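You operate a simulated robot arm through the tools that you are given. There is no shell and no other tool.

You run a simulated robot arm. Do the job below in one go: nothing can be reset, and whatever is moved stays where it is left.

JOB
Switch on, feed both rack coins, try lane G, then press coin return.
Fine: at the white machine; each key once; use no other coin; the lane costs three, so nothing is sold and both coins come back into the coin tray; leave the service door open; touch no other control.

Only the result counts: the job must be done as asked and must still hold three seconds after the hand-in. Knocking over, shifting, dropping, spilling or breaking anything else fails it.

ROBOT AND FRAMES
A 6-joint arm with a two-finger parallel gripper, fixed in place. Base frame: the origin is at the foot of the arm, x ahead of it, y to its left, z up. Readings come in mm, degrees, newtons and seconds.
With the tool pointing down near the work surface it reaches from about 100 to 560 mm from the base axis. Its first joint turns from -66.0 to 66.0 degrees. Payload 2.9 kg.
Tool frame: the origin (TCP) lies between the finger pads and is the grasp point; the fingertips stand 30 mm ahead of it; z points along the fingers, y is the line along which they close. Largest opening 110 mm; finger width 20, thickness 10; the body of the gripper, 48 by 112 mm, starts 55 mm behind the TCP.
Orientation is that of the tool frame in the base frame, as a unit quaternion [w, x, y, z]. With the fingers straight down and closing along the base's y, the tool's x points along the base's -x, its y along +y and its z along -z.

CONTROLS
- The arm moves only by the tool move_arm. Its argument "deltas" is a list that holds one entry, the list of rows, each a list of 6 numbers: the shift along the tool's x, y, z in mm, then the turn, a rotation vector about the tool's x, y, z in degrees. In form: [[[x, y, z, rx, ry, rz], ...]]. A call has 1 to 20 rows; each row shifts and turns the commanded pose from where the row before left it, along the tool's axes as they then stand. "fingers" is the finger opening in mm, from 0 to 110, set as the call begins (left out, the last holds). Rows are played at 5 a second. More than 50 mm and 8.6 degrees between two rows, or a gripper value outside its range, and nothing of the call is played. A pose out of reach is approached as far as the arm can. The call stops where the force on the tool passes 40 N (or 10 N more than at its start, if that is more) or the arm is blocked; 0.2 s more then pass. Each finger travels about 108 mm/s and halts on what it meets, pressing with about 37 N; the grip force reading is that of the motor and also rises with nothing between the fingers. The clock runs only during rows and for 0.2 s after the last one: add rows that do not move to give the fingers time. It gives the time, the measured TCP pose, the force on the tool (base axes), the opening and the grip force at its end, in the units of the frame above (readings bear some noise), with the torque about the TCP (base axes, N m) and any sound that the robot's microphone picked up, and new pictures: "views" is both (left out), scene, wrist or none.
- Cameras (640 x 400 px; columns grow to the right, rows downward): "scene" is fixed at [89.3, 439.2, 1396.1]; the picture's right is [-0.66, -0.75, 0.00], its down [-0.33, 0.30, -0.89] and it looks along [0.67, -0.59, -0.45] (base axes); focal length 214 px, centre (320, 200). "wrist" rides on the gripper at [72, 17, -103] in the tool frame; the picture's right is [-0.23, 0.97, 0.00], its down [-0.76, -0.18, -0.62] and it looks along [-0.61, -0.14, 0.78] (tool axes); focal length 222 px, centre (320, 200). There is no depth. A picture from a camera that has moved, and an enlarged one, comes with that camera's place and axes in the base frame and with its lens.
- close_up(camera, box): a new picture of the part [left, top, right, bottom] of that camera's present view, enlarged. It takes no simulated time.
- job_done(): hands the job in; it is judged then, once.

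Places have to be worked out from the pictures, the camera data and where the tool is seen. Open the gripper and draw the arm clear of the work before you hand the job in, unless the task says otherwise.

The tools are called as a command line: name --argument value ..., lists and objects as JSON in quotes. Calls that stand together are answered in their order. move_arm: Moves the arm, as the interface text tells. Its arguments: {"type":"object","properties":{"deltas":{"type":"array"},"fingers":{"type":"number"},"views":{"type":"string","enum":["both","scene","wrist","none"]}},"required":["deltas"]} The other tools are called the same way: close_up (camera, box) takes an enlarged picture of a part of a camera's view; job_done () hands the job in.

At the start:

```text
time_s: 0.0
position: [305.8, 88.0, 1380.0]
tool_rot: [0.001, 0.001, 1.0, 0.0]
contact_force: [-0.6, 0.3, -0.5]
wrist_torque: [-0.02, -0.01, -0.01]
opening: 110.2
gripper_force: 0.0
```

scene: 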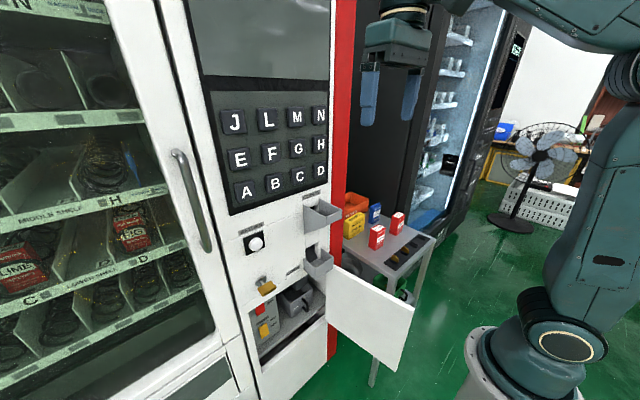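
wrist: 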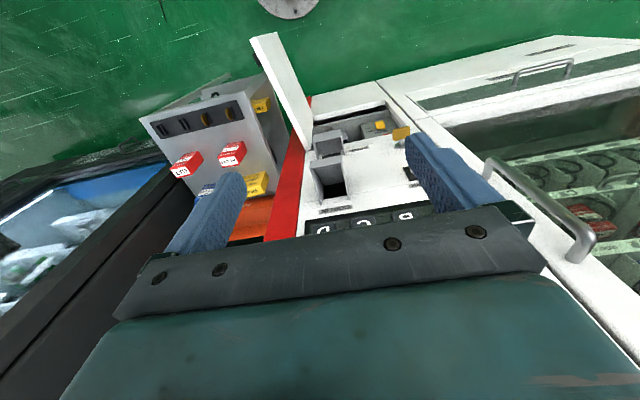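

I start by looking at the machine's controls and the table in enlarged pictures before any move.

close_up --camera "scene" --box '[220, 180, 420, 370]'

close_up --camera "scene" --box '[230, 260, 340, 360]'

close_up --camera "scene" --box '[330, 180, 450, 310]'

close_up --camera "wrist" --box '[120, 60, 440, 260]'

close_up --camera "scene" --box '[200, 80, 360, 260]'

```text
2.11 times, centred on (320, 275) of scene
camera zoom: at [89.3, 439.2, 1396.1], right [-0.66, -0.75, 0.0], down [-0.33, 0.3, -0.89], along [0.67, -0.59, -0.45], focal length 452 px, centre (320, 42)
```

zoom: 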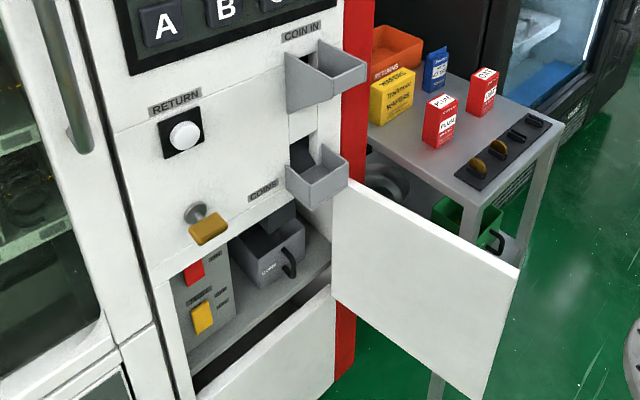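

```text
4.00 times, centred on (285, 310) of scene
camera zoom: at [89.3, 439.2, 1396.1], right [-0.66, -0.75, 0.0], down [-0.33, 0.3, -0.89], along [0.67, -0.59, -0.45], focal length 858 px, centre (460, -240)
```

zoom: 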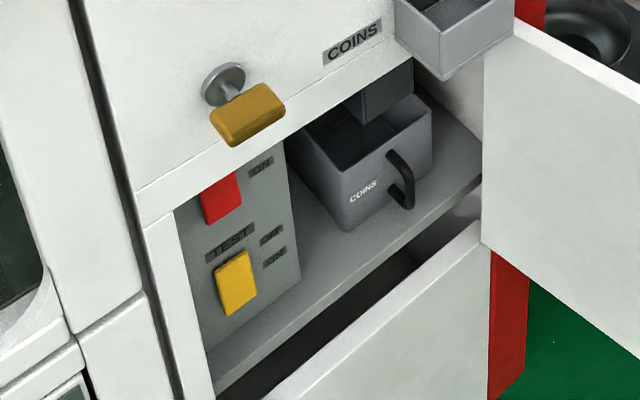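

```text
3.08 times, centred on (390, 245) of scene
camera zoom: at [89.3, 439.2, 1396.1], right [-0.66, -0.75, 0.0], down [-0.33, 0.3, -0.89], along [0.67, -0.59, -0.45], focal length 660 px, centre (105, 62)
```

zoom: 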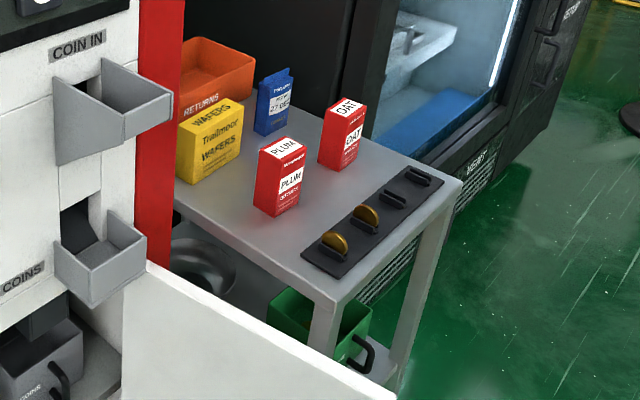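

```text
2.00 times, centred on (280, 160) of wrist
camera zoom: at [232.9, 106.1, 1484.4], right [0.23, 0.97, 0.0], down [0.76, -0.18, 0.62], along [0.61, -0.14, -0.78], focal length 444 px, centre (400, 280)
```

zoom: 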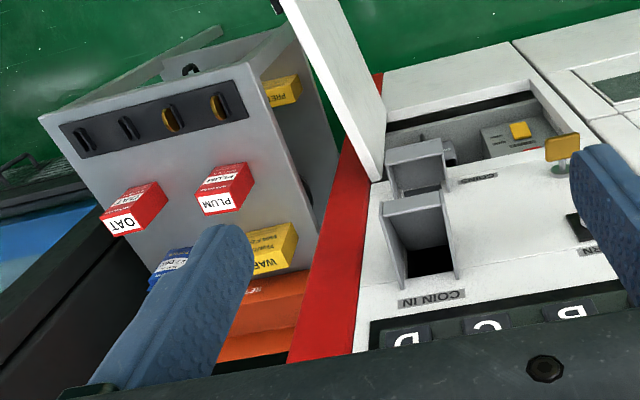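

```text
2.22 times, centred on (280, 170) of scene
camera zoom: at [89.3, 439.2, 1396.1], right [-0.66, -0.75, 0.0], down [-0.33, 0.3, -0.89], along [0.67, -0.59, -0.45], focal length 477 px, centre (409, 267)
```

zoom: 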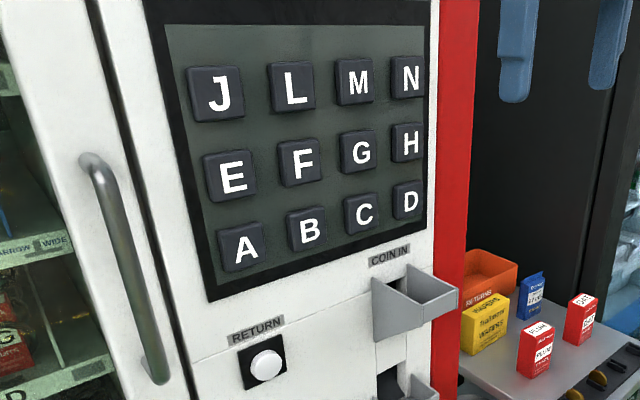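

The panel face works out at about x≈548 with horizontal along y. Key G is near (540,114,1269), RETURN near (545,262,1034), the rockers near (600,265,600–720) and the coins near (370,-180…-270,840). I move to a viewing pose in front of the compartment, tilting the tool forward with the fingers closed.

move_arm --deltas '[[[0, 16, 38, 0, 0, 0], [0, 16, 38, 0, 0, 0], [0, 16, 38, 0, 0, 0], [0, 16, 38, 0, 0, 0], [0, 16, 38, 0, 0, 0], [0, 16, 38, 0, 0, 0], [0, 16, 38, 0, 0, 0], [0, 16, 38, 0, 0, 0], [0, 16, 38, 0, 0, 0], [0, 16, 38, 0, 0, 0], [0, 0, 0, 0, -7.5, 0], [0, 0, 0, 0, -7.5, 0], [0, 0, 0, 0, -7.5, 0], [0, 0, 0, 0, -7.5, 0], [0, 0, 0, 0, -7.5, 0], [0, 0, 0, 0, -7.5, 0]]]' --fingers 0

```text
time_s: 3.4
position: [307.4, 246.3, 999.7]
tool_rot: [0.384, 0.0, 0.923, 0.0]
contact_force: [-0.3, 0.6, 0.2]
wrist_torque: [-0.01, 0.02, -0.03]
opening: 0.3
gripper_force: 37.1
camera wrist: at [183.4, 264.7, 1022.7], right [0.16, 0.97, 0.16], down [0.1, -0.18, 0.98], along [0.98, -0.14, -0.12], focal length 222 px, centre (320, 200)
```

scene: 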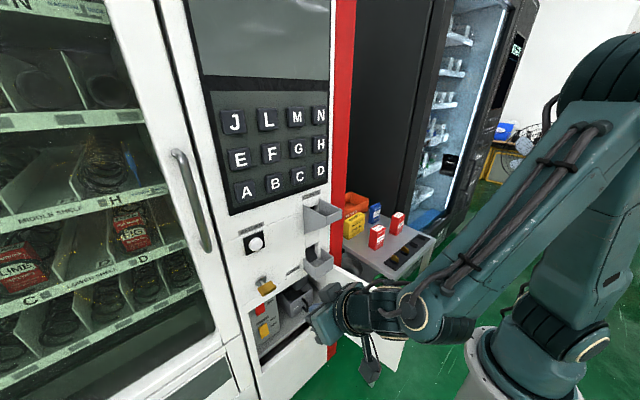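
wrist: 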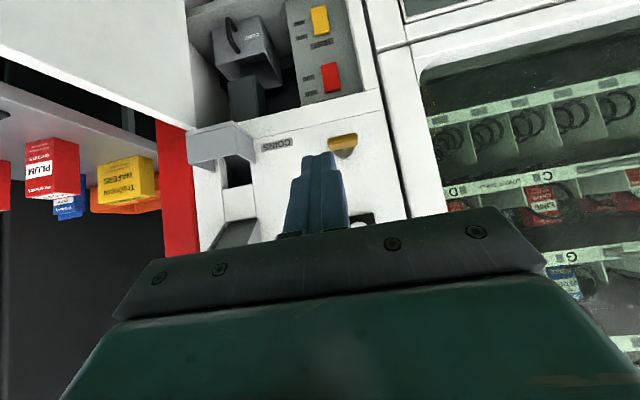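

The switches are in view, upside down. I enlarge them to read the labels.

close_up --camera "wrist" --box '[270, 0, 390, 110]'

close_up --camera "scene" --box '[240, 280, 310, 350]'

close_up --camera "wrist" --box '[170, 90, 400, 250]'

```text
3.64 times, centred on (330, 55) of wrist
camera zoom: at [183.4, 264.7, 1022.7], right [0.16, 0.97, 0.16], down [0.1, -0.18, 0.98], along [0.98, -0.14, -0.12], focal length 808 px, centre (284, 727)
```

zoom: 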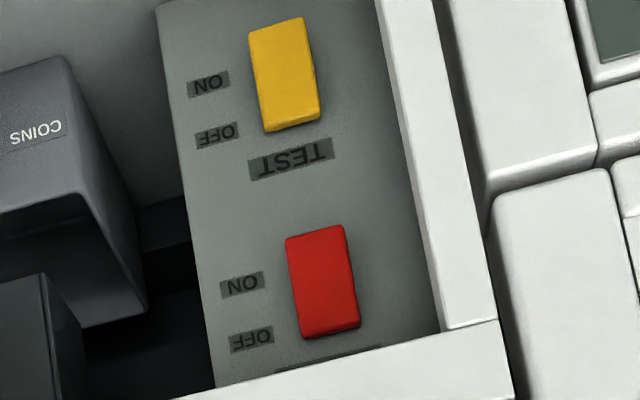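

```text
5.71 times, centred on (275, 315) of scene
camera zoom: at [89.3, 439.2, 1396.1], right [-0.66, -0.75, 0.0], down [-0.33, 0.3, -0.89], along [0.67, -0.59, -0.45], focal length 1226 px, centre (577, -457)
```

zoom: 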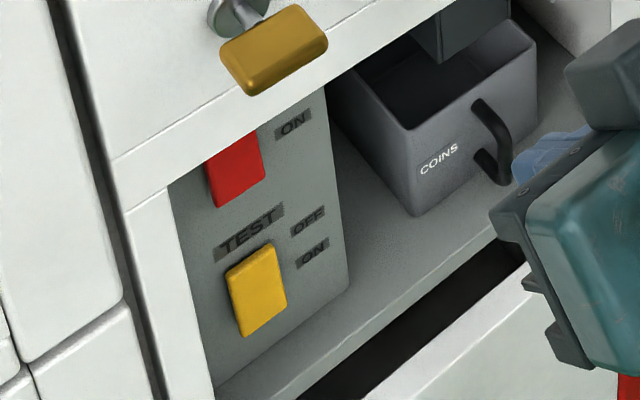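

```text
2.50 times, centred on (285, 170) of wrist
camera zoom: at [183.4, 264.7, 1022.7], right [0.16, 0.97, 0.16], down [0.1, -0.18, 0.98], along [0.98, -0.14, -0.12], focal length 555 px, centre (408, 275)
```

zoom: 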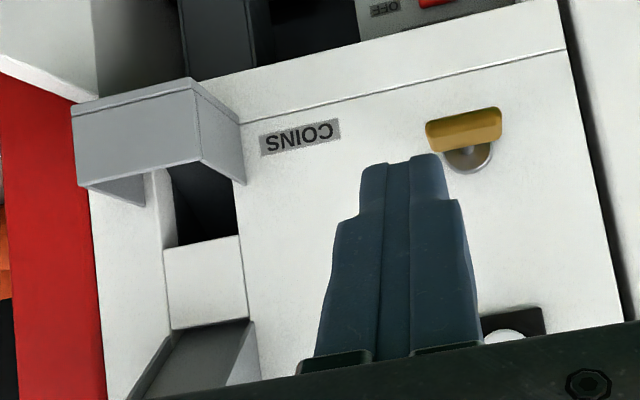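

The red rocker sits around (603,265,702–763), with OFF at the top and ON at the bottom; the yellow one is TEST. I bring the tool to horizontal and descend in front of the compartment, well back, to read the label above the red rocker.

move_arm --deltas '[[[0, 0, 0, 0, -7.5, 0], [0, 0, 0, 0, -7.5, 0], [0, 0, 0, 0, -7.5, 0], [0, 0, 0, 0, -7.5, 0], [0, 0, 0, 0, -7.5, 0], [0, 0, 0, 0, -7.5, 0], [35, 2, 0, 0, 0, 0], [35, 2, 0, 0, 0, 0], [35, 2, 0, 0, 0, 0], [35, 2, 0, 0, 0, 0], [35, 2, 0, 0, 0, 0], [35, 2, 0, 0, 0, 0], [35, 3, 0, 0, 0, 0], [35, 3, 0, 0, 0, 0]]]'

```text
time_s: 6.4
position: [416.8, 301.9, 771.1]
tool_rot: [0.652, 0.002, 0.758, -0.002]
contact_force: [-0.3, 0.4, -0.4]
wrist_torque: [0.02, -0.02, 0.0]
opening: 0.1
gripper_force: 37.6
out of reach, approached as far as the arm can: row 1, 2, 3, 4, 5, 6, 7, 8, 9, 10, 11, 12, 13, 14
camera wrist: at [304.0, 320.5, 716.2], right [0.04, 0.97, 0.22], down [-0.5, -0.17, 0.85], along [0.86, -0.15, 0.48], focal length 222 px, centre (320, 200)
```

scene: 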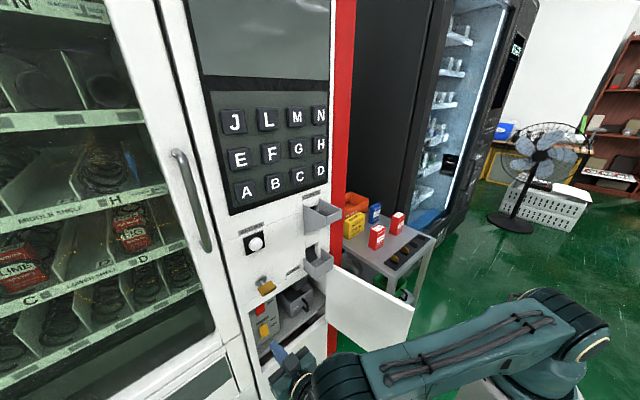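
wrist: 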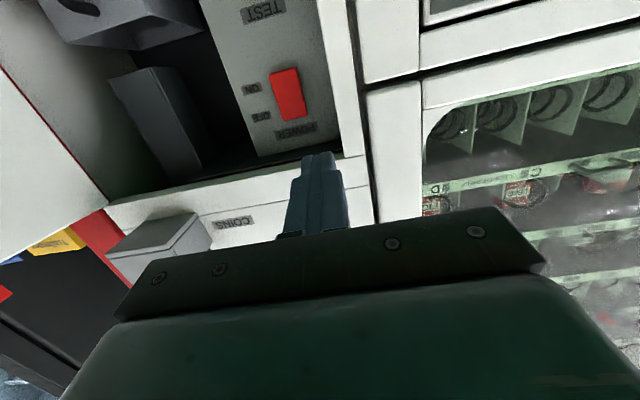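

The label reads POWER, with ON on the lower half. The commanded pose was too close to the base for a level tool, so I advance it toward the machine to x≈467, still outside the panel.

move_arm --deltas '[[[0, 0, 40, 0, 0, 0], [0, 0, 40, 0, 0, 0], [0, 0, 40, 0, 0, 0], [0, 0, 40, 0, 0, 0], [0, 0, 0, 0, 0, 0]]]'

```text
time_s: 7.6
position: [575.7, 299.6, 748.8]
tool_rot: [0.656, 0.001, 0.755, -0.002]
contact_force: [-0.2, 0.0, -0.8]
wrist_torque: [-0.02, 0.0, -0.01]
opening: 0.0
gripper_force: 37.7
camera wrist: at [462.8, 318.9, 692.4], right [0.04, 0.97, 0.22], down [-0.51, -0.17, 0.84], along [0.86, -0.14, 0.49], focal length 222 px, centre (320, 200)
```

scene: 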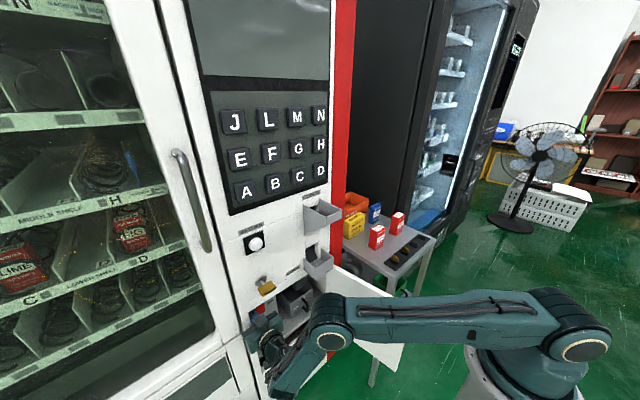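
wrist: 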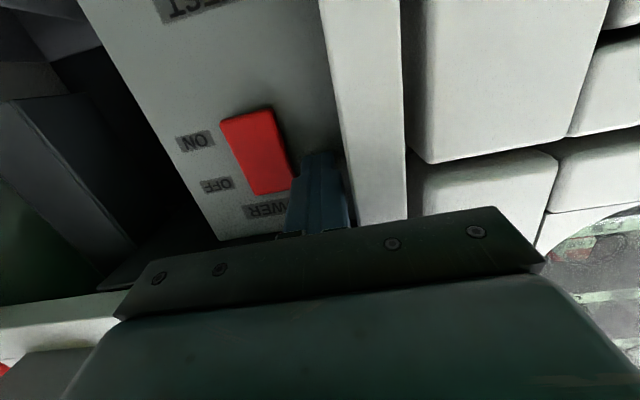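

The arm moves relative to where it really got to, so the tips are now just in front of the POWER plate at y≈300, with no contact. I back off and line up with the lower half of the red rocker at y≈263, z≈716.

move_arm --deltas '[[[0, 0, -45, 0, 0, 0], [15.5, -18, 0, 0, 0, 0], [15.5, -18.5, 18, 0, 0, 0], [0, 0, 0, 0, 0, 0]]]'

```text
time_s: 8.6
position: [542.5, 263.8, 721.7]
tool_rot: [0.655, 0.001, 0.756, -0.002]
contact_force: [0.4, 0.1, 0.0]
wrist_torque: [0.01, 0.02, 0.01]
opening: 0.3
gripper_force: 37.3
camera wrist: at [430.9, 282.2, 665.8], right [0.04, 0.97, 0.22], down [-0.51, -0.17, 0.84], along [0.86, -0.14, 0.49], focal length 222 px, centre (320, 200)
```

scene: 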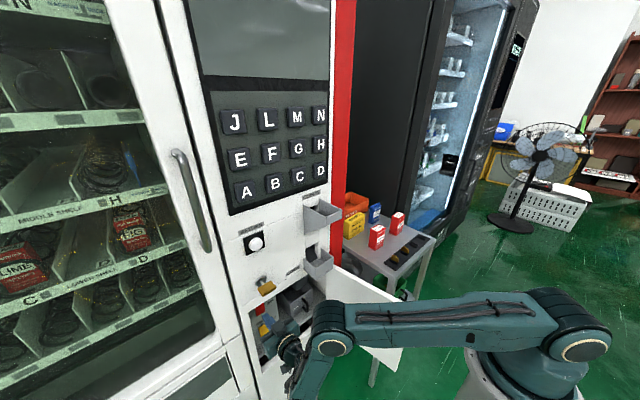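
wrist: 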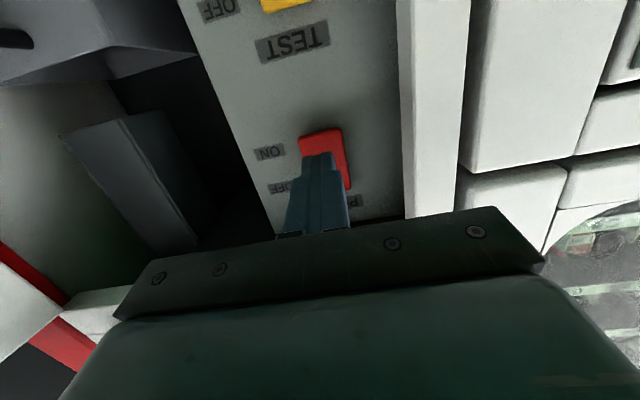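

The closed fingers are aligned with the lower half of the red rocker. I push in slowly until contact.

move_arm --deltas '[[[0, 0, 6, 0, 0, 0], [0, 0, 6, 0, 0, 0], [0, 0, 4, 0, 0, 0], [0, 0, 3, 0, 0, 0], [0, 0, 2, 0, 0, 0], [0, 0, 2, 0, 0, 0]]]'

```text
time_s: 10.0
position: [566.5, 264.2, 718.1]
tool_rot: [0.655, 0.002, 0.756, -0.003]
contact_force: [-3.1, -0.3, -0.6]
wrist_torque: [-0.06, -0.03, 0.02]
opening: 0.0
gripper_force: 36.6
camera wrist: at [453.5, 282.6, 662.5], right [0.04, 0.97, 0.22], down [-0.51, -0.17, 0.84], along [0.86, -0.14, 0.49], focal length 222 px, centre (320, 200)
```

scene: 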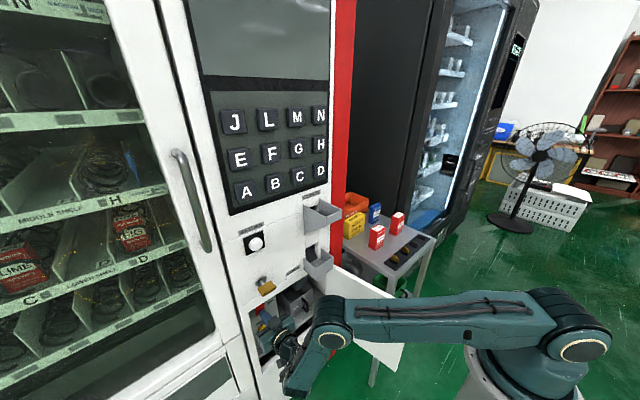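
wrist: 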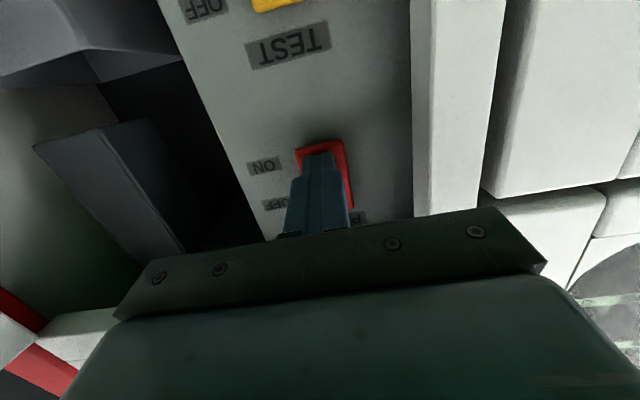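

Light contact has begun (about 3 N). I keep pressing in small steps, listening for a click.

move_arm --deltas '[[[0, 0, 2, 0, 0, 0], [0, 0, 2, 0, 0, 0], [0, 0, 2, 0, 0, 0], [0, 0, 2, 0, 0, 0]]]'

```text
time_s: 10.6
position: [566.4, 264.5, 716.7]
tool_rot: [0.654, -0.003, 0.757, -0.003]
contact_force: [-7.4, -0.5, 1.3]
wrist_torque: [0.01, -0.1, 0.01]
opening: 0.0
gripper_force: 36.6
stopped in row 2: the force on the tool passed its limit at 45 N (the readings are from after the stop); the commanded pose is now the measured one
camera wrist: at [454.4, 282.6, 660.9], right [0.03, 0.98, 0.22], down [-0.51, -0.17, 0.85], along [0.86, -0.14, 0.49], focal length 222 px, centre (320, 200)
```

scene: 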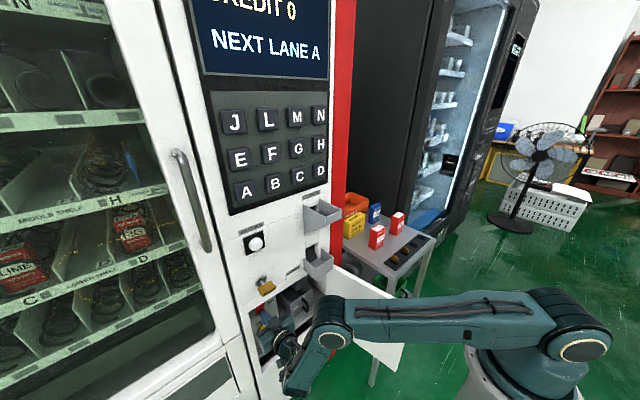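
wrist: 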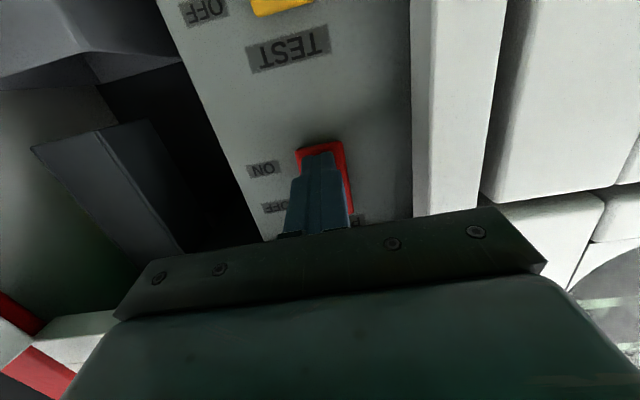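

The display has lit, so the power is on. I enlarge it to read what it says.

close_up --camera "scene" --box '[180, 0, 360, 112]'

close_up --camera "wrist" --box '[160, 0, 400, 150]'

```text
3.56 times, centred on (270, 56) of scene
camera zoom: at [89.1, 439.2, 1396.1], right [-0.66, -0.75, 0.0], down [-0.33, 0.3, -0.89], along [0.67, -0.59, -0.45], focal length 763 px, centre (498, 712)
```

zoom: 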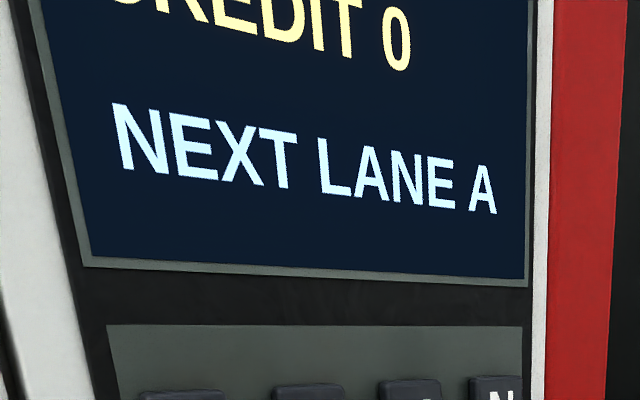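

```text
2.67 times, centred on (280, 75) of wrist
camera zoom: at [454.4, 282.6, 660.9], right [0.03, 0.98, 0.22], down [-0.51, -0.17, 0.85], along [0.86, -0.14, 0.49], focal length 592 px, centre (427, 533)
```

zoom: 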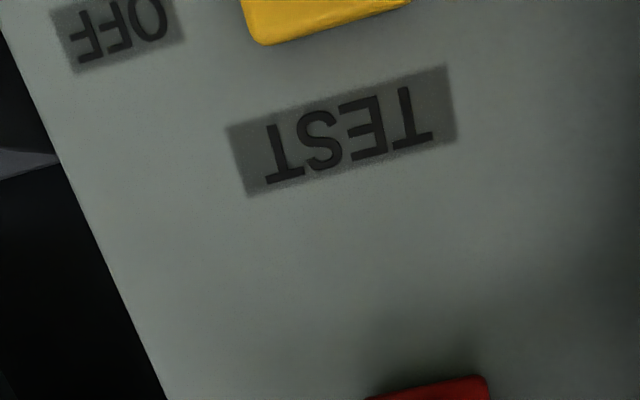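

The display reads CREDIT 0. I retreat from the compartment, tilt the tool back down and rise clear of the handle.

move_arm --deltas '[[[0, 0, -45, 0, 0, 0], [0, 0, -45, 0, 0, 0], [0, 0, -45, 0, 0, 0], [0, 0, 0, 0, 7.5, 0], [0, 0, 0, 0, 7.5, 0], [0, 0, 0, 0, 7.5, 0], [0, 0, 0, 0, 7.5, 0], [0, 0, 0, 0, 7.5, 0], [0, 0, 0, 0, 7.5, 0]]]'

```text
time_s: 12.6
position: [442.4, 277.4, 734.5]
tool_rot: [0.313, -0.001, 0.95, -0.004]
contact_force: [0.3, 0.2, 0.5]
wrist_torque: [0.0, 0.0, -0.01]
opening: 0.0
gripper_force: 37.1
out of reach, approached as far as the arm can: row 3
camera wrist: at [323.3, 295.6, 775.7], right [0.18, 0.97, 0.13], down [0.24, -0.17, 0.96], along [0.95, -0.14, -0.27], focal length 222 px, centre (320, 200)
```

scene: 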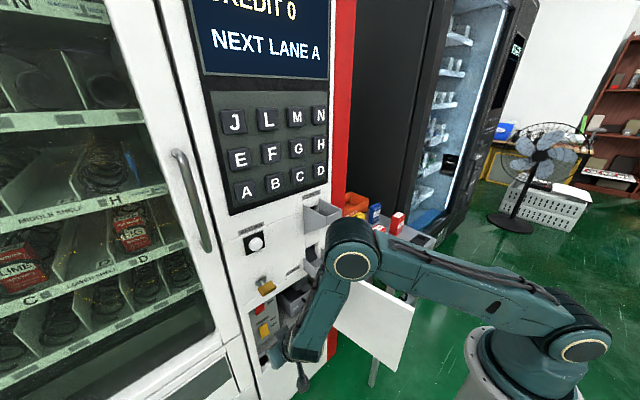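
wrist: 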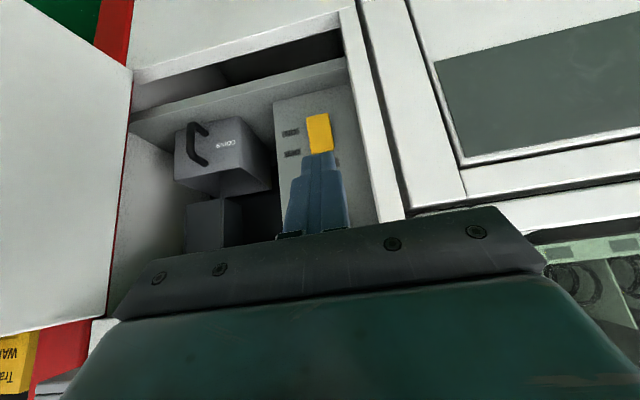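

I rise along a path leaning back from the machine, then sweep right toward the table at height, turning the tool to straight down.

move_arm --deltas '[[[-13.2, 0, -36.9, 0, 0, 0], [-13.2, 0, -36.9, 0, 0, 0], [-13.2, 0, -36.9, 0, 0, 0], [-13.2, 0, -36.9, 0, 0, 0], [-13.2, 0, -36.9, 0, 0, 0], [-13.2, 0, -36.9, 0, 0, 0], [-13.2, 0, -36.9, 0, 0, 0], [-13.2, 0, -36.9, 0, 0, 0], [0, -40, 0, 0, 7.3, 0], [0, -40, 0, 0, 7.3, 0], [0, -40, 0, 0, 7.3, 0], [0, -40, 0, 0, 7.3, 0], [0, -40, 0, 0, 7.3, 0]]]' --fingers 50

```text
time_s: 15.4
position: [349.8, 79.0, 1037.0]
tool_rot: [0.002, 0.0, 1.0, -0.004]
contact_force: [0.3, 0.2, -0.1]
wrist_torque: [0.04, -0.01, 0.01]
opening: 49.8
gripper_force: 0.0
camera wrist: at [278.0, 98.3, 1141.2], right [0.23, 0.97, -0.01], down [0.76, -0.17, 0.63], along [0.61, -0.15, -0.78], focal length 222 px, centre (320, 200)
```

scene: 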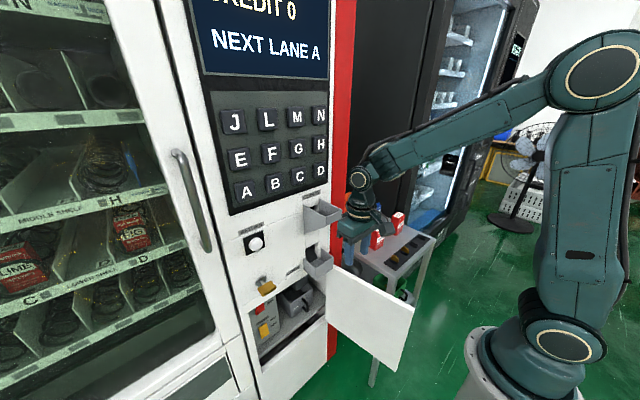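
wrist: 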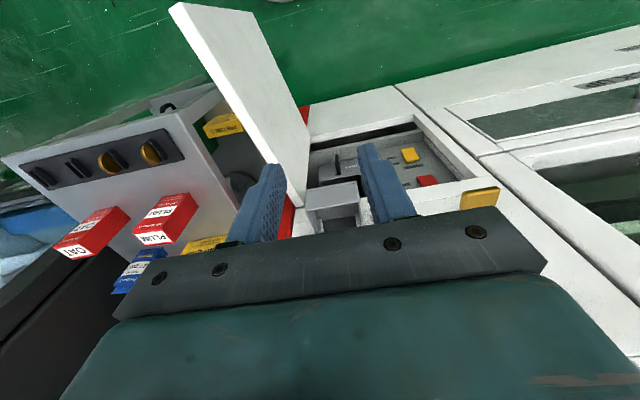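

I continue to above the table and slightly back, so the wrist camera can see the coin rack.

move_arm --deltas '[[[12, -45, 0, 0, 0, 0], [12, -45, 0, 0, 0, 0], [12, -45, 0, 0, 0, 0], [12, -45, 0, 0, 0, 0], [12, -45, 0, 0, 0, 0], [12, -45, 0, 0, 0, 0], [0, 0, 0, 0, 0, 0]]]' --fingers 110

close_up --camera "wrist" --box '[160, 0, 480, 200]'

```text
time_s: 17.0
position: [277.9, -191.2, 1038.1]
tool_rot: [0.002, 0.001, 1.0, -0.004]
contact_force: [-0.5, 0.5, 0.0]
wrist_torque: [-0.04, -0.02, -0.01]
opening: 110.2
gripper_force: 0.0
camera wrist: at [205.8, -172.5, 1142.5], right [0.23, 0.97, -0.01], down [0.76, -0.17, 0.63], along [0.61, -0.15, -0.78], focal length 222 px, centre (320, 200)
```

scene: 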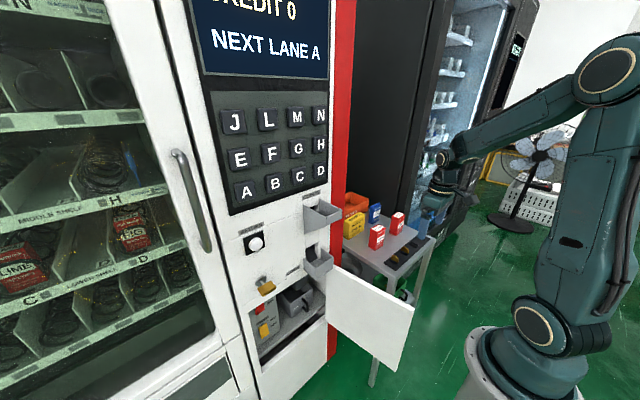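
wrist: 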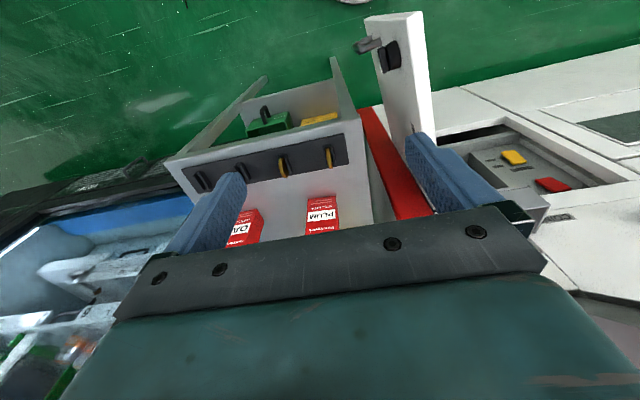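

```text
2.00 times, centred on (320, 100) of wrist
camera zoom: at [205.8, -172.5, 1142.5], right [0.23, 0.97, -0.01], down [0.76, -0.17, 0.63], along [0.61, -0.15, -0.78], focal length 444 px, centre (320, 400)
```

zoom: 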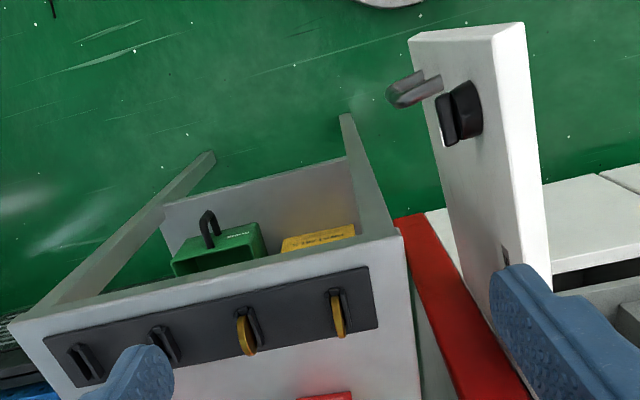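

Both coins stand in the rack with their flat faces toward ±y: A near (377,-200,817) and B near (376,-278,818). I come closer above coin A for a precise look.

move_arm --deltas '[[[-22, -2, 20, 0, 0, 0], [-22, -2, 20, 0, 0, 0], [-22, -2, 20, 0, 0, 0], [-22, -2, 20, 0, 0, 0], [0, 0, 20, 0, 0, 0], [0, 0, 0, 0, 0, 0]]]' --fingers 50

close_up --camera "wrist" --box '[200, 80, 440, 230]'

close_up --camera "scene" --box '[340, 180, 460, 280]'

```text
time_s: 18.4
position: [366.4, -199.1, 936.7]
tool_rot: [0.002, 0.0, 1.0, -0.004]
contact_force: [0.0, -0.6, 0.1]
wrist_torque: [0.01, 0.03, 0.03]
opening: 50.2
gripper_force: 0.1
camera wrist: at [294.5, -179.6, 1042.0], right [0.23, 0.97, -0.01], down [0.76, -0.17, 0.63], along [0.61, -0.15, -0.78], focal length 222 px, centre (320, 200)
```

scene: 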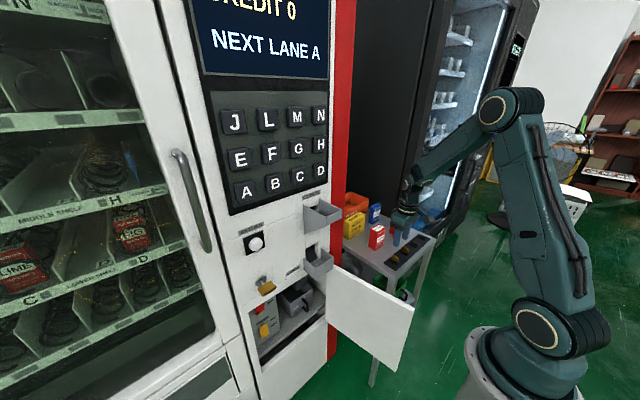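
wrist: 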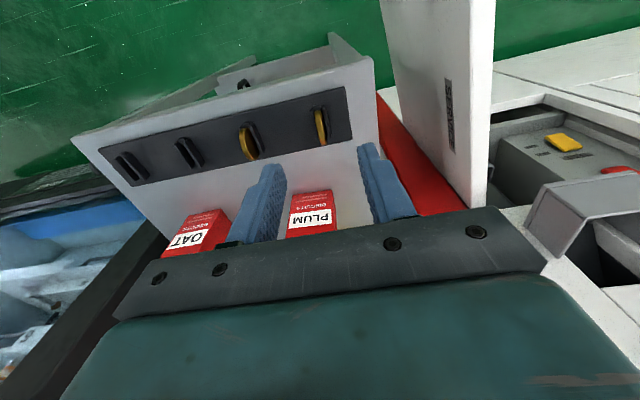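

```text
2.67 times, centred on (320, 155) of wrist
camera zoom: at [294.5, -179.6, 1042.0], right [0.23, 0.97, -0.01], down [0.76, -0.17, 0.63], along [0.61, -0.15, -0.78], focal length 592 px, centre (320, 320)
```

zoom: 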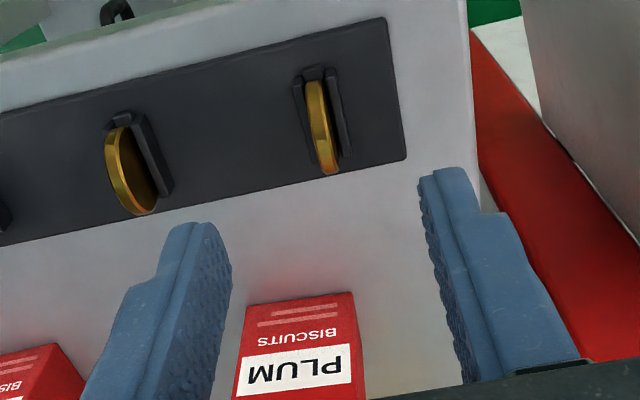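

```text
4.00 times, centred on (400, 230) of scene
camera zoom: at [89.3, 439.2, 1396.1], right [-0.66, -0.75, 0.0], down [-0.33, 0.3, -0.89], along [0.67, -0.59, -0.45], focal length 858 px, centre (0, 80)
```

zoom: 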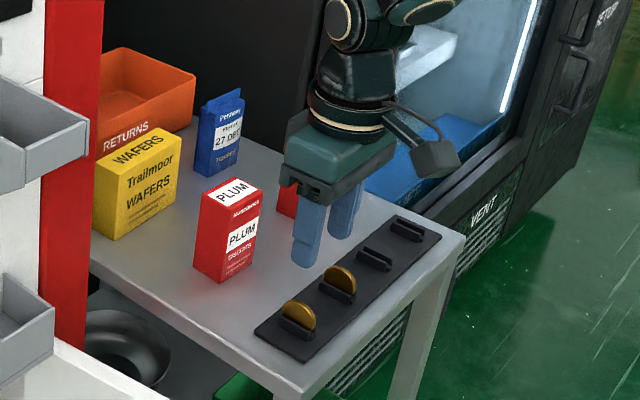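

Coin A's centre triangulates to about (375,-199,822), and the nearest box is more than 60 mm away. I lower to a TCP height of about 862 (fingertips at 832) and look before closing.

move_arm --deltas '[[[-8.5, 0, 20, 0, 0, 0], [0, 0, 20, 0, 0, 0], [0, 0, 18, 0, 0, 0], [0, 0, 16, 0, 0, 0], [0, 0, 0, 0, 0, 0]]]' --fingers 40

close_up --camera "wrist" --box '[240, 110, 400, 210]'

close_up --camera "scene" --box '[370, 210, 450, 280]'

```text
time_s: 19.6
position: [375.3, -201.3, 864.3]
tool_rot: [0.002, 0.002, 1.0, -0.004]
contact_force: [0.5, 0.3, -0.7]
wrist_torque: [0.01, 0.0, -0.01]
opening: 40.2
gripper_force: 0.1
camera wrist: at [303.1, -181.1, 968.5], right [0.23, 0.97, -0.01], down [0.76, -0.17, 0.63], along [0.61, -0.15, -0.78], focal length 222 px, centre (320, 200)
```

scene: 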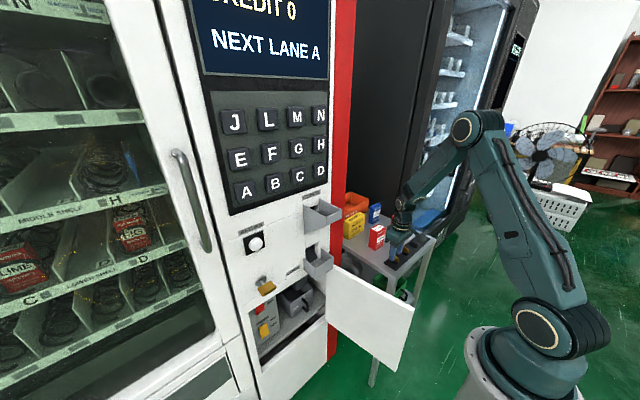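
wrist: 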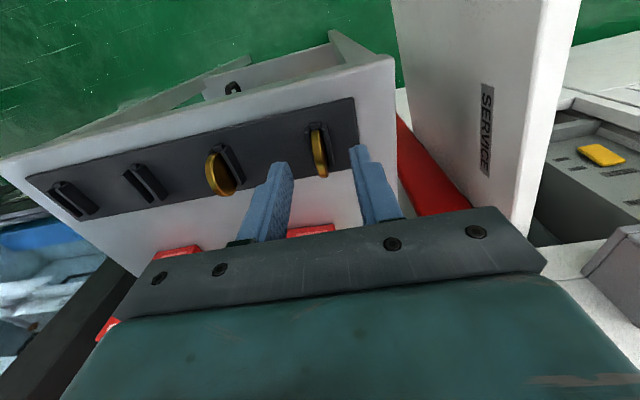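

```text
4.00 times, centred on (320, 160) of wrist
camera zoom: at [303.1, -181.1, 968.5], right [0.23, 0.97, -0.01], down [0.76, -0.17, 0.63], along [0.61, -0.15, -0.78], focal length 888 px, centre (320, 360)
```

zoom: 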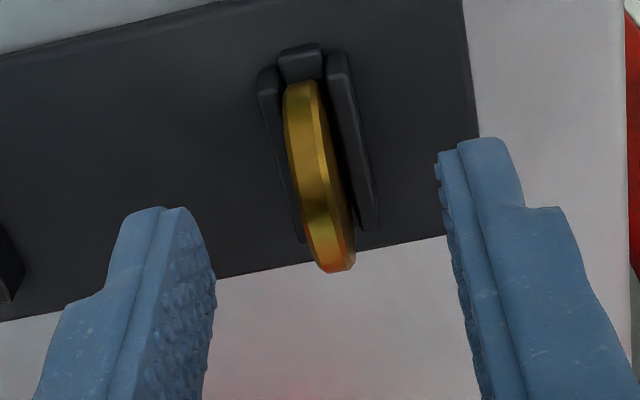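

```text
5.71 times, centred on (410, 245) of scene
camera zoom: at [89.3, 439.2, 1396.1], right [-0.66, -0.75, 0.0], down [-0.33, 0.3, -0.89], along [0.67, -0.59, -0.45], focal length 1226 px, centre (-194, -57)
```

zoom: 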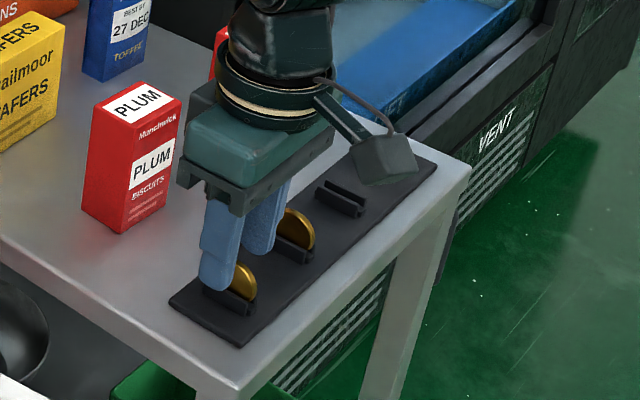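

The coin is centred between the fingers, and the clip walls end well below the coin's top. I descend 11 mm more and close gently.

move_arm --deltas '[[[0, 1, 6, 0, 0, 0], [0, 1, 5, 0, 0, 0], [0, 0, 0, 0, 0, 0]]]'

move_arm --deltas '[[[0, 0, 0, 0, 0, 0], [0, 0, 0, 0, 0, 0], [0, 0, 0, 0, 0, 0]]]' --fingers 0

close_up --camera "wrist" --box '[240, 110, 400, 210]'

```text
time_s: 20.4
position: [375.6, -197.8, 853.2]
tool_rot: [0.002, 0.001, 1.0, -0.003]
contact_force: [0.2, -0.6, -0.1]
wrist_torque: [-0.03, 0.01, 0.01]
opening: 39.9
gripper_force: 0.0
camera wrist: at [303.0, -179.1, 957.5], right [0.23, 0.97, -0.01], down [0.76, -0.17, 0.63], along [0.61, -0.15, -0.78], focal length 222 px, centre (320, 200)
```

scene: 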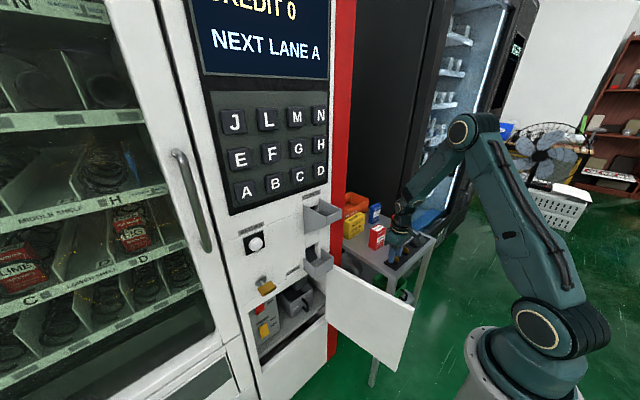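
wrist: 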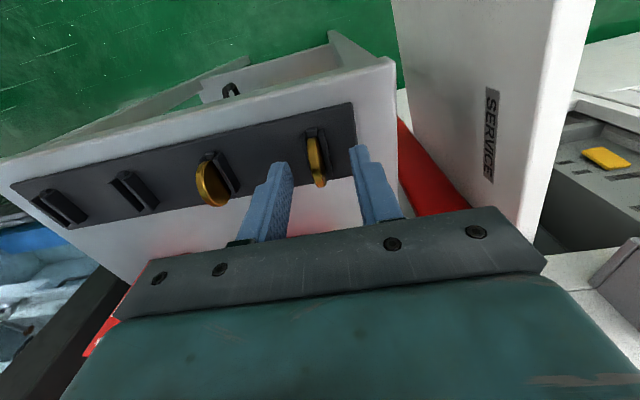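

```text
time_s: 21.2
position: [374.7, -198.2, 853.2]
tool_rot: [0.001, 0.001, 1.0, -0.004]
contact_force: [-0.2, -5.0, -0.5]
wrist_torque: [-0.2, 0.02, -0.04]
opening: 4.5
gripper_force: 37.1
camera wrist: at [303.0, -179.5, 957.6], right [0.23, 0.97, -0.01], down [0.76, -0.17, 0.63], along [0.61, -0.15, -0.78], focal length 222 px, centre (320, 200)
```

scene: 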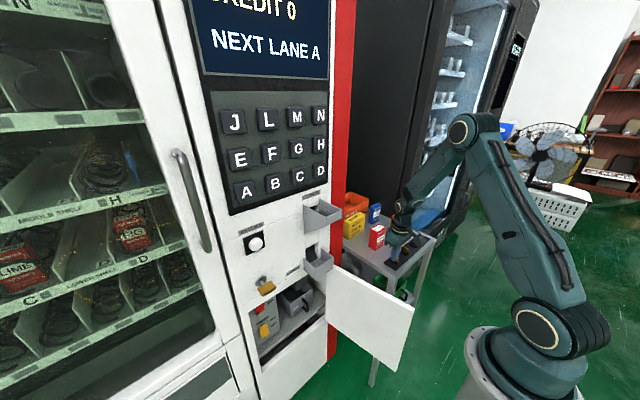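
wrist: 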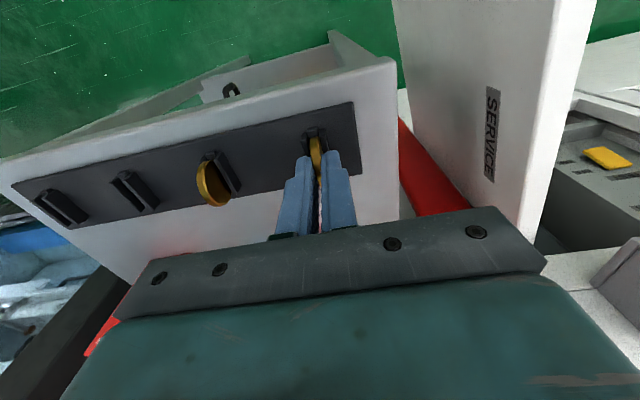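

```text
4.00 times, centred on (320, 160) of wrist
camera zoom: at [303.0, -179.5, 957.6], right [0.23, 0.97, -0.01], down [0.76, -0.17, 0.63], along [0.61, -0.15, -0.78], focal length 888 px, centre (320, 360)
```

zoom: 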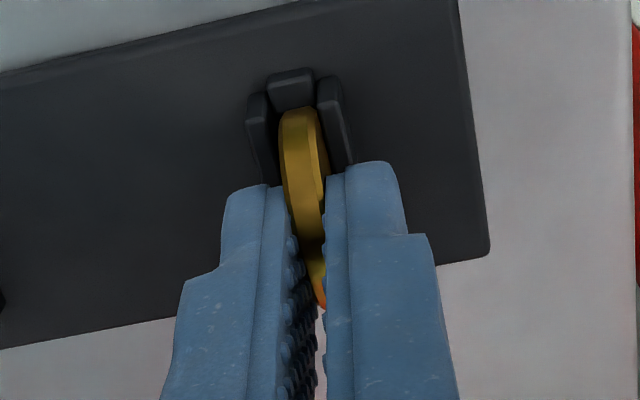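

Coin A is gripped (4.5 mm opening). I lift it straight out of the clip.

move_arm --deltas '[[[0, -0.5, -5, 0, 0, 0], [0, 0, -8, 0, 0, 0], [0, 0, -15, 0, 0, 0], [0, 0, -30, 0, 0, 0], [0, 0, -40, 0, 0, 0], [0, 0, 0, 0, 0, 0]]]'

close_up --camera "wrist" --box '[240, 80, 400, 210]'

close_up --camera "scene" --box '[290, 190, 450, 290]'

```text
time_s: 22.6
position: [374.3, -198.1, 953.0]
tool_rot: [0.002, 0.001, 1.0, -0.004]
contact_force: [-0.2, 0.1, -1.1]
wrist_torque: [0.01, -0.01, 0.01]
opening: 4.7
gripper_force: 37.3
camera wrist: at [301.8, -178.9, 1056.2], right [0.23, 0.97, -0.01], down [0.76, -0.17, 0.63], along [0.61, -0.15, -0.78], focal length 222 px, centre (320, 200)
```

scene: 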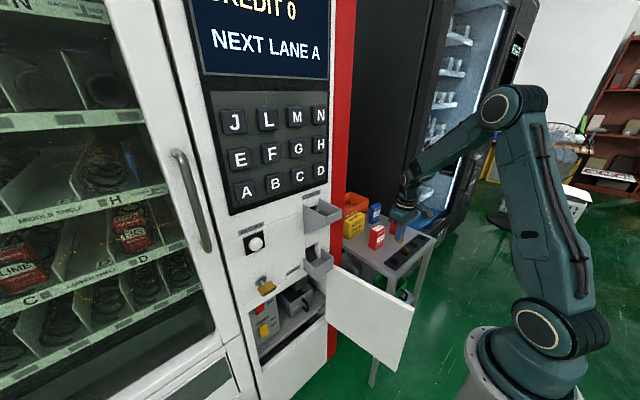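
wrist: 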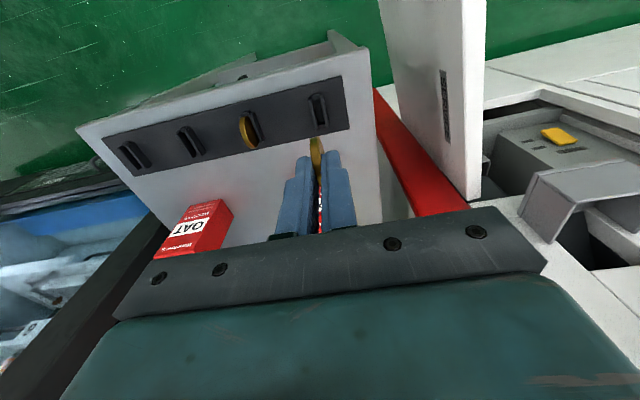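

```text
3.08 times, centred on (320, 145) of wrist
camera zoom: at [301.8, -178.9, 1056.2], right [0.23, 0.97, -0.01], down [0.76, -0.17, 0.63], along [0.61, -0.15, -0.78], focal length 684 px, centre (320, 369)
```

zoom: 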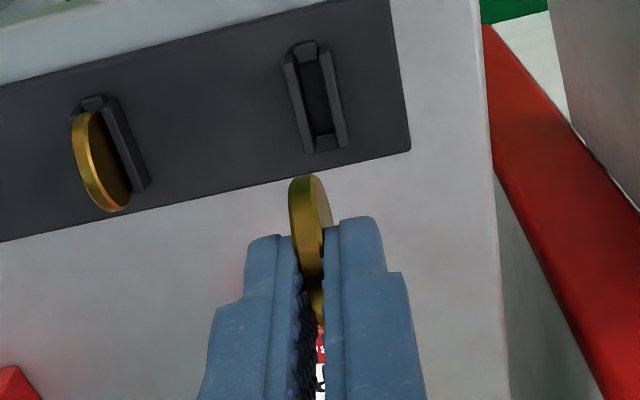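

```text
4.00 times, centred on (370, 240) of scene
camera zoom: at [89.3, 439.2, 1396.1], right [-0.66, -0.75, 0.0], down [-0.33, 0.3, -0.89], along [0.67, -0.59, -0.45], focal length 858 px, centre (120, 40)
```

zoom: 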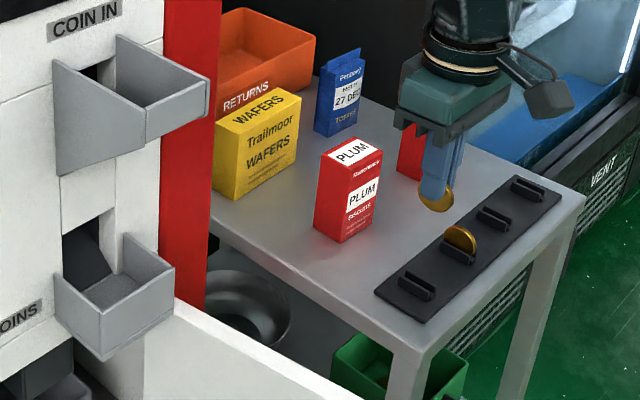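

Coin A is held cleanly. The COIN IN hopper spans about y 34–98, x 448–548, with its rim near z 1093. I rise, sweep left to y≈66 and tilt the tool 40° forward.

move_arm --deltas '[[[0, 0, -40, 0, 0, 0], [0, 0, -40, 0, 0, 0], [0, 0, -40, 0, 0, 0], [0, 0, -40, 0, 0, 0], [0, 0, -40, 0, 0, 0], [0, 38, 0, 0, -5.8, 0], [0, 38, 0, 0, -5.8, 0], [0, 38, 0, 0, -5.8, 0], [0, 38, 0, 0, -5.8, 0], [0, 38, 0, 0, -5.8, 0], [0, 38, 0, 0, -5.8, 0], [0, 36, 0, 0, -5.2, 0], [0, 0, 0, 0, 0, 0]]]'

close_up --camera "wrist" --box '[200, 50, 440, 200]'

```text
time_s: 25.4
position: [374.6, 67.1, 1150.4]
tool_rot: [0.344, 0.0, 0.939, -0.004]
contact_force: [0.1, 0.1, 0.6]
wrist_torque: [0.0, 0.0, -0.02]
opening: 4.3
gripper_force: 36.8
camera wrist: at [253.2, 85.5, 1182.6], right [0.18, 0.97, 0.14], down [0.18, -0.17, 0.97], along [0.97, -0.15, -0.2], focal length 222 px, centre (320, 200)
```

scene: 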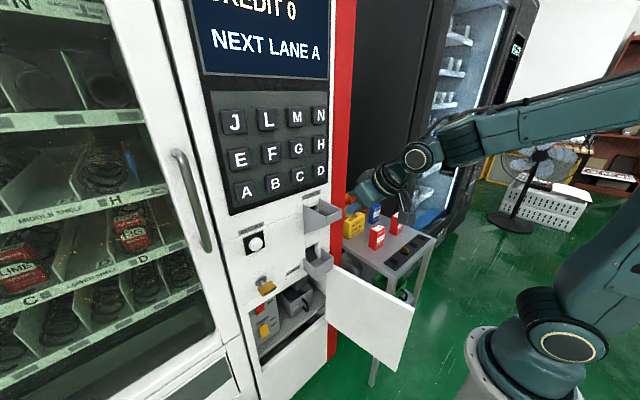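
wrist: 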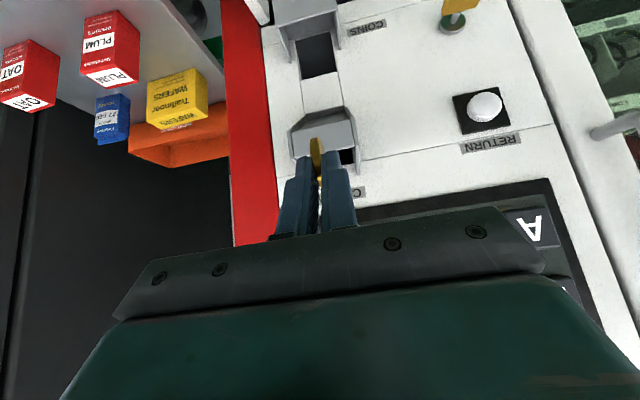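

```text
2.67 times, centred on (320, 125) of wrist
camera zoom: at [253.2, 85.5, 1182.6], right [0.18, 0.97, 0.14], down [0.18, -0.17, 0.97], along [0.97, -0.15, -0.2], focal length 592 px, centre (320, 400)
```

zoom: 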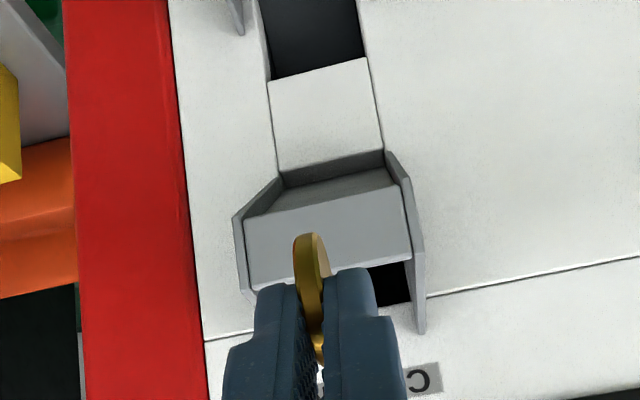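

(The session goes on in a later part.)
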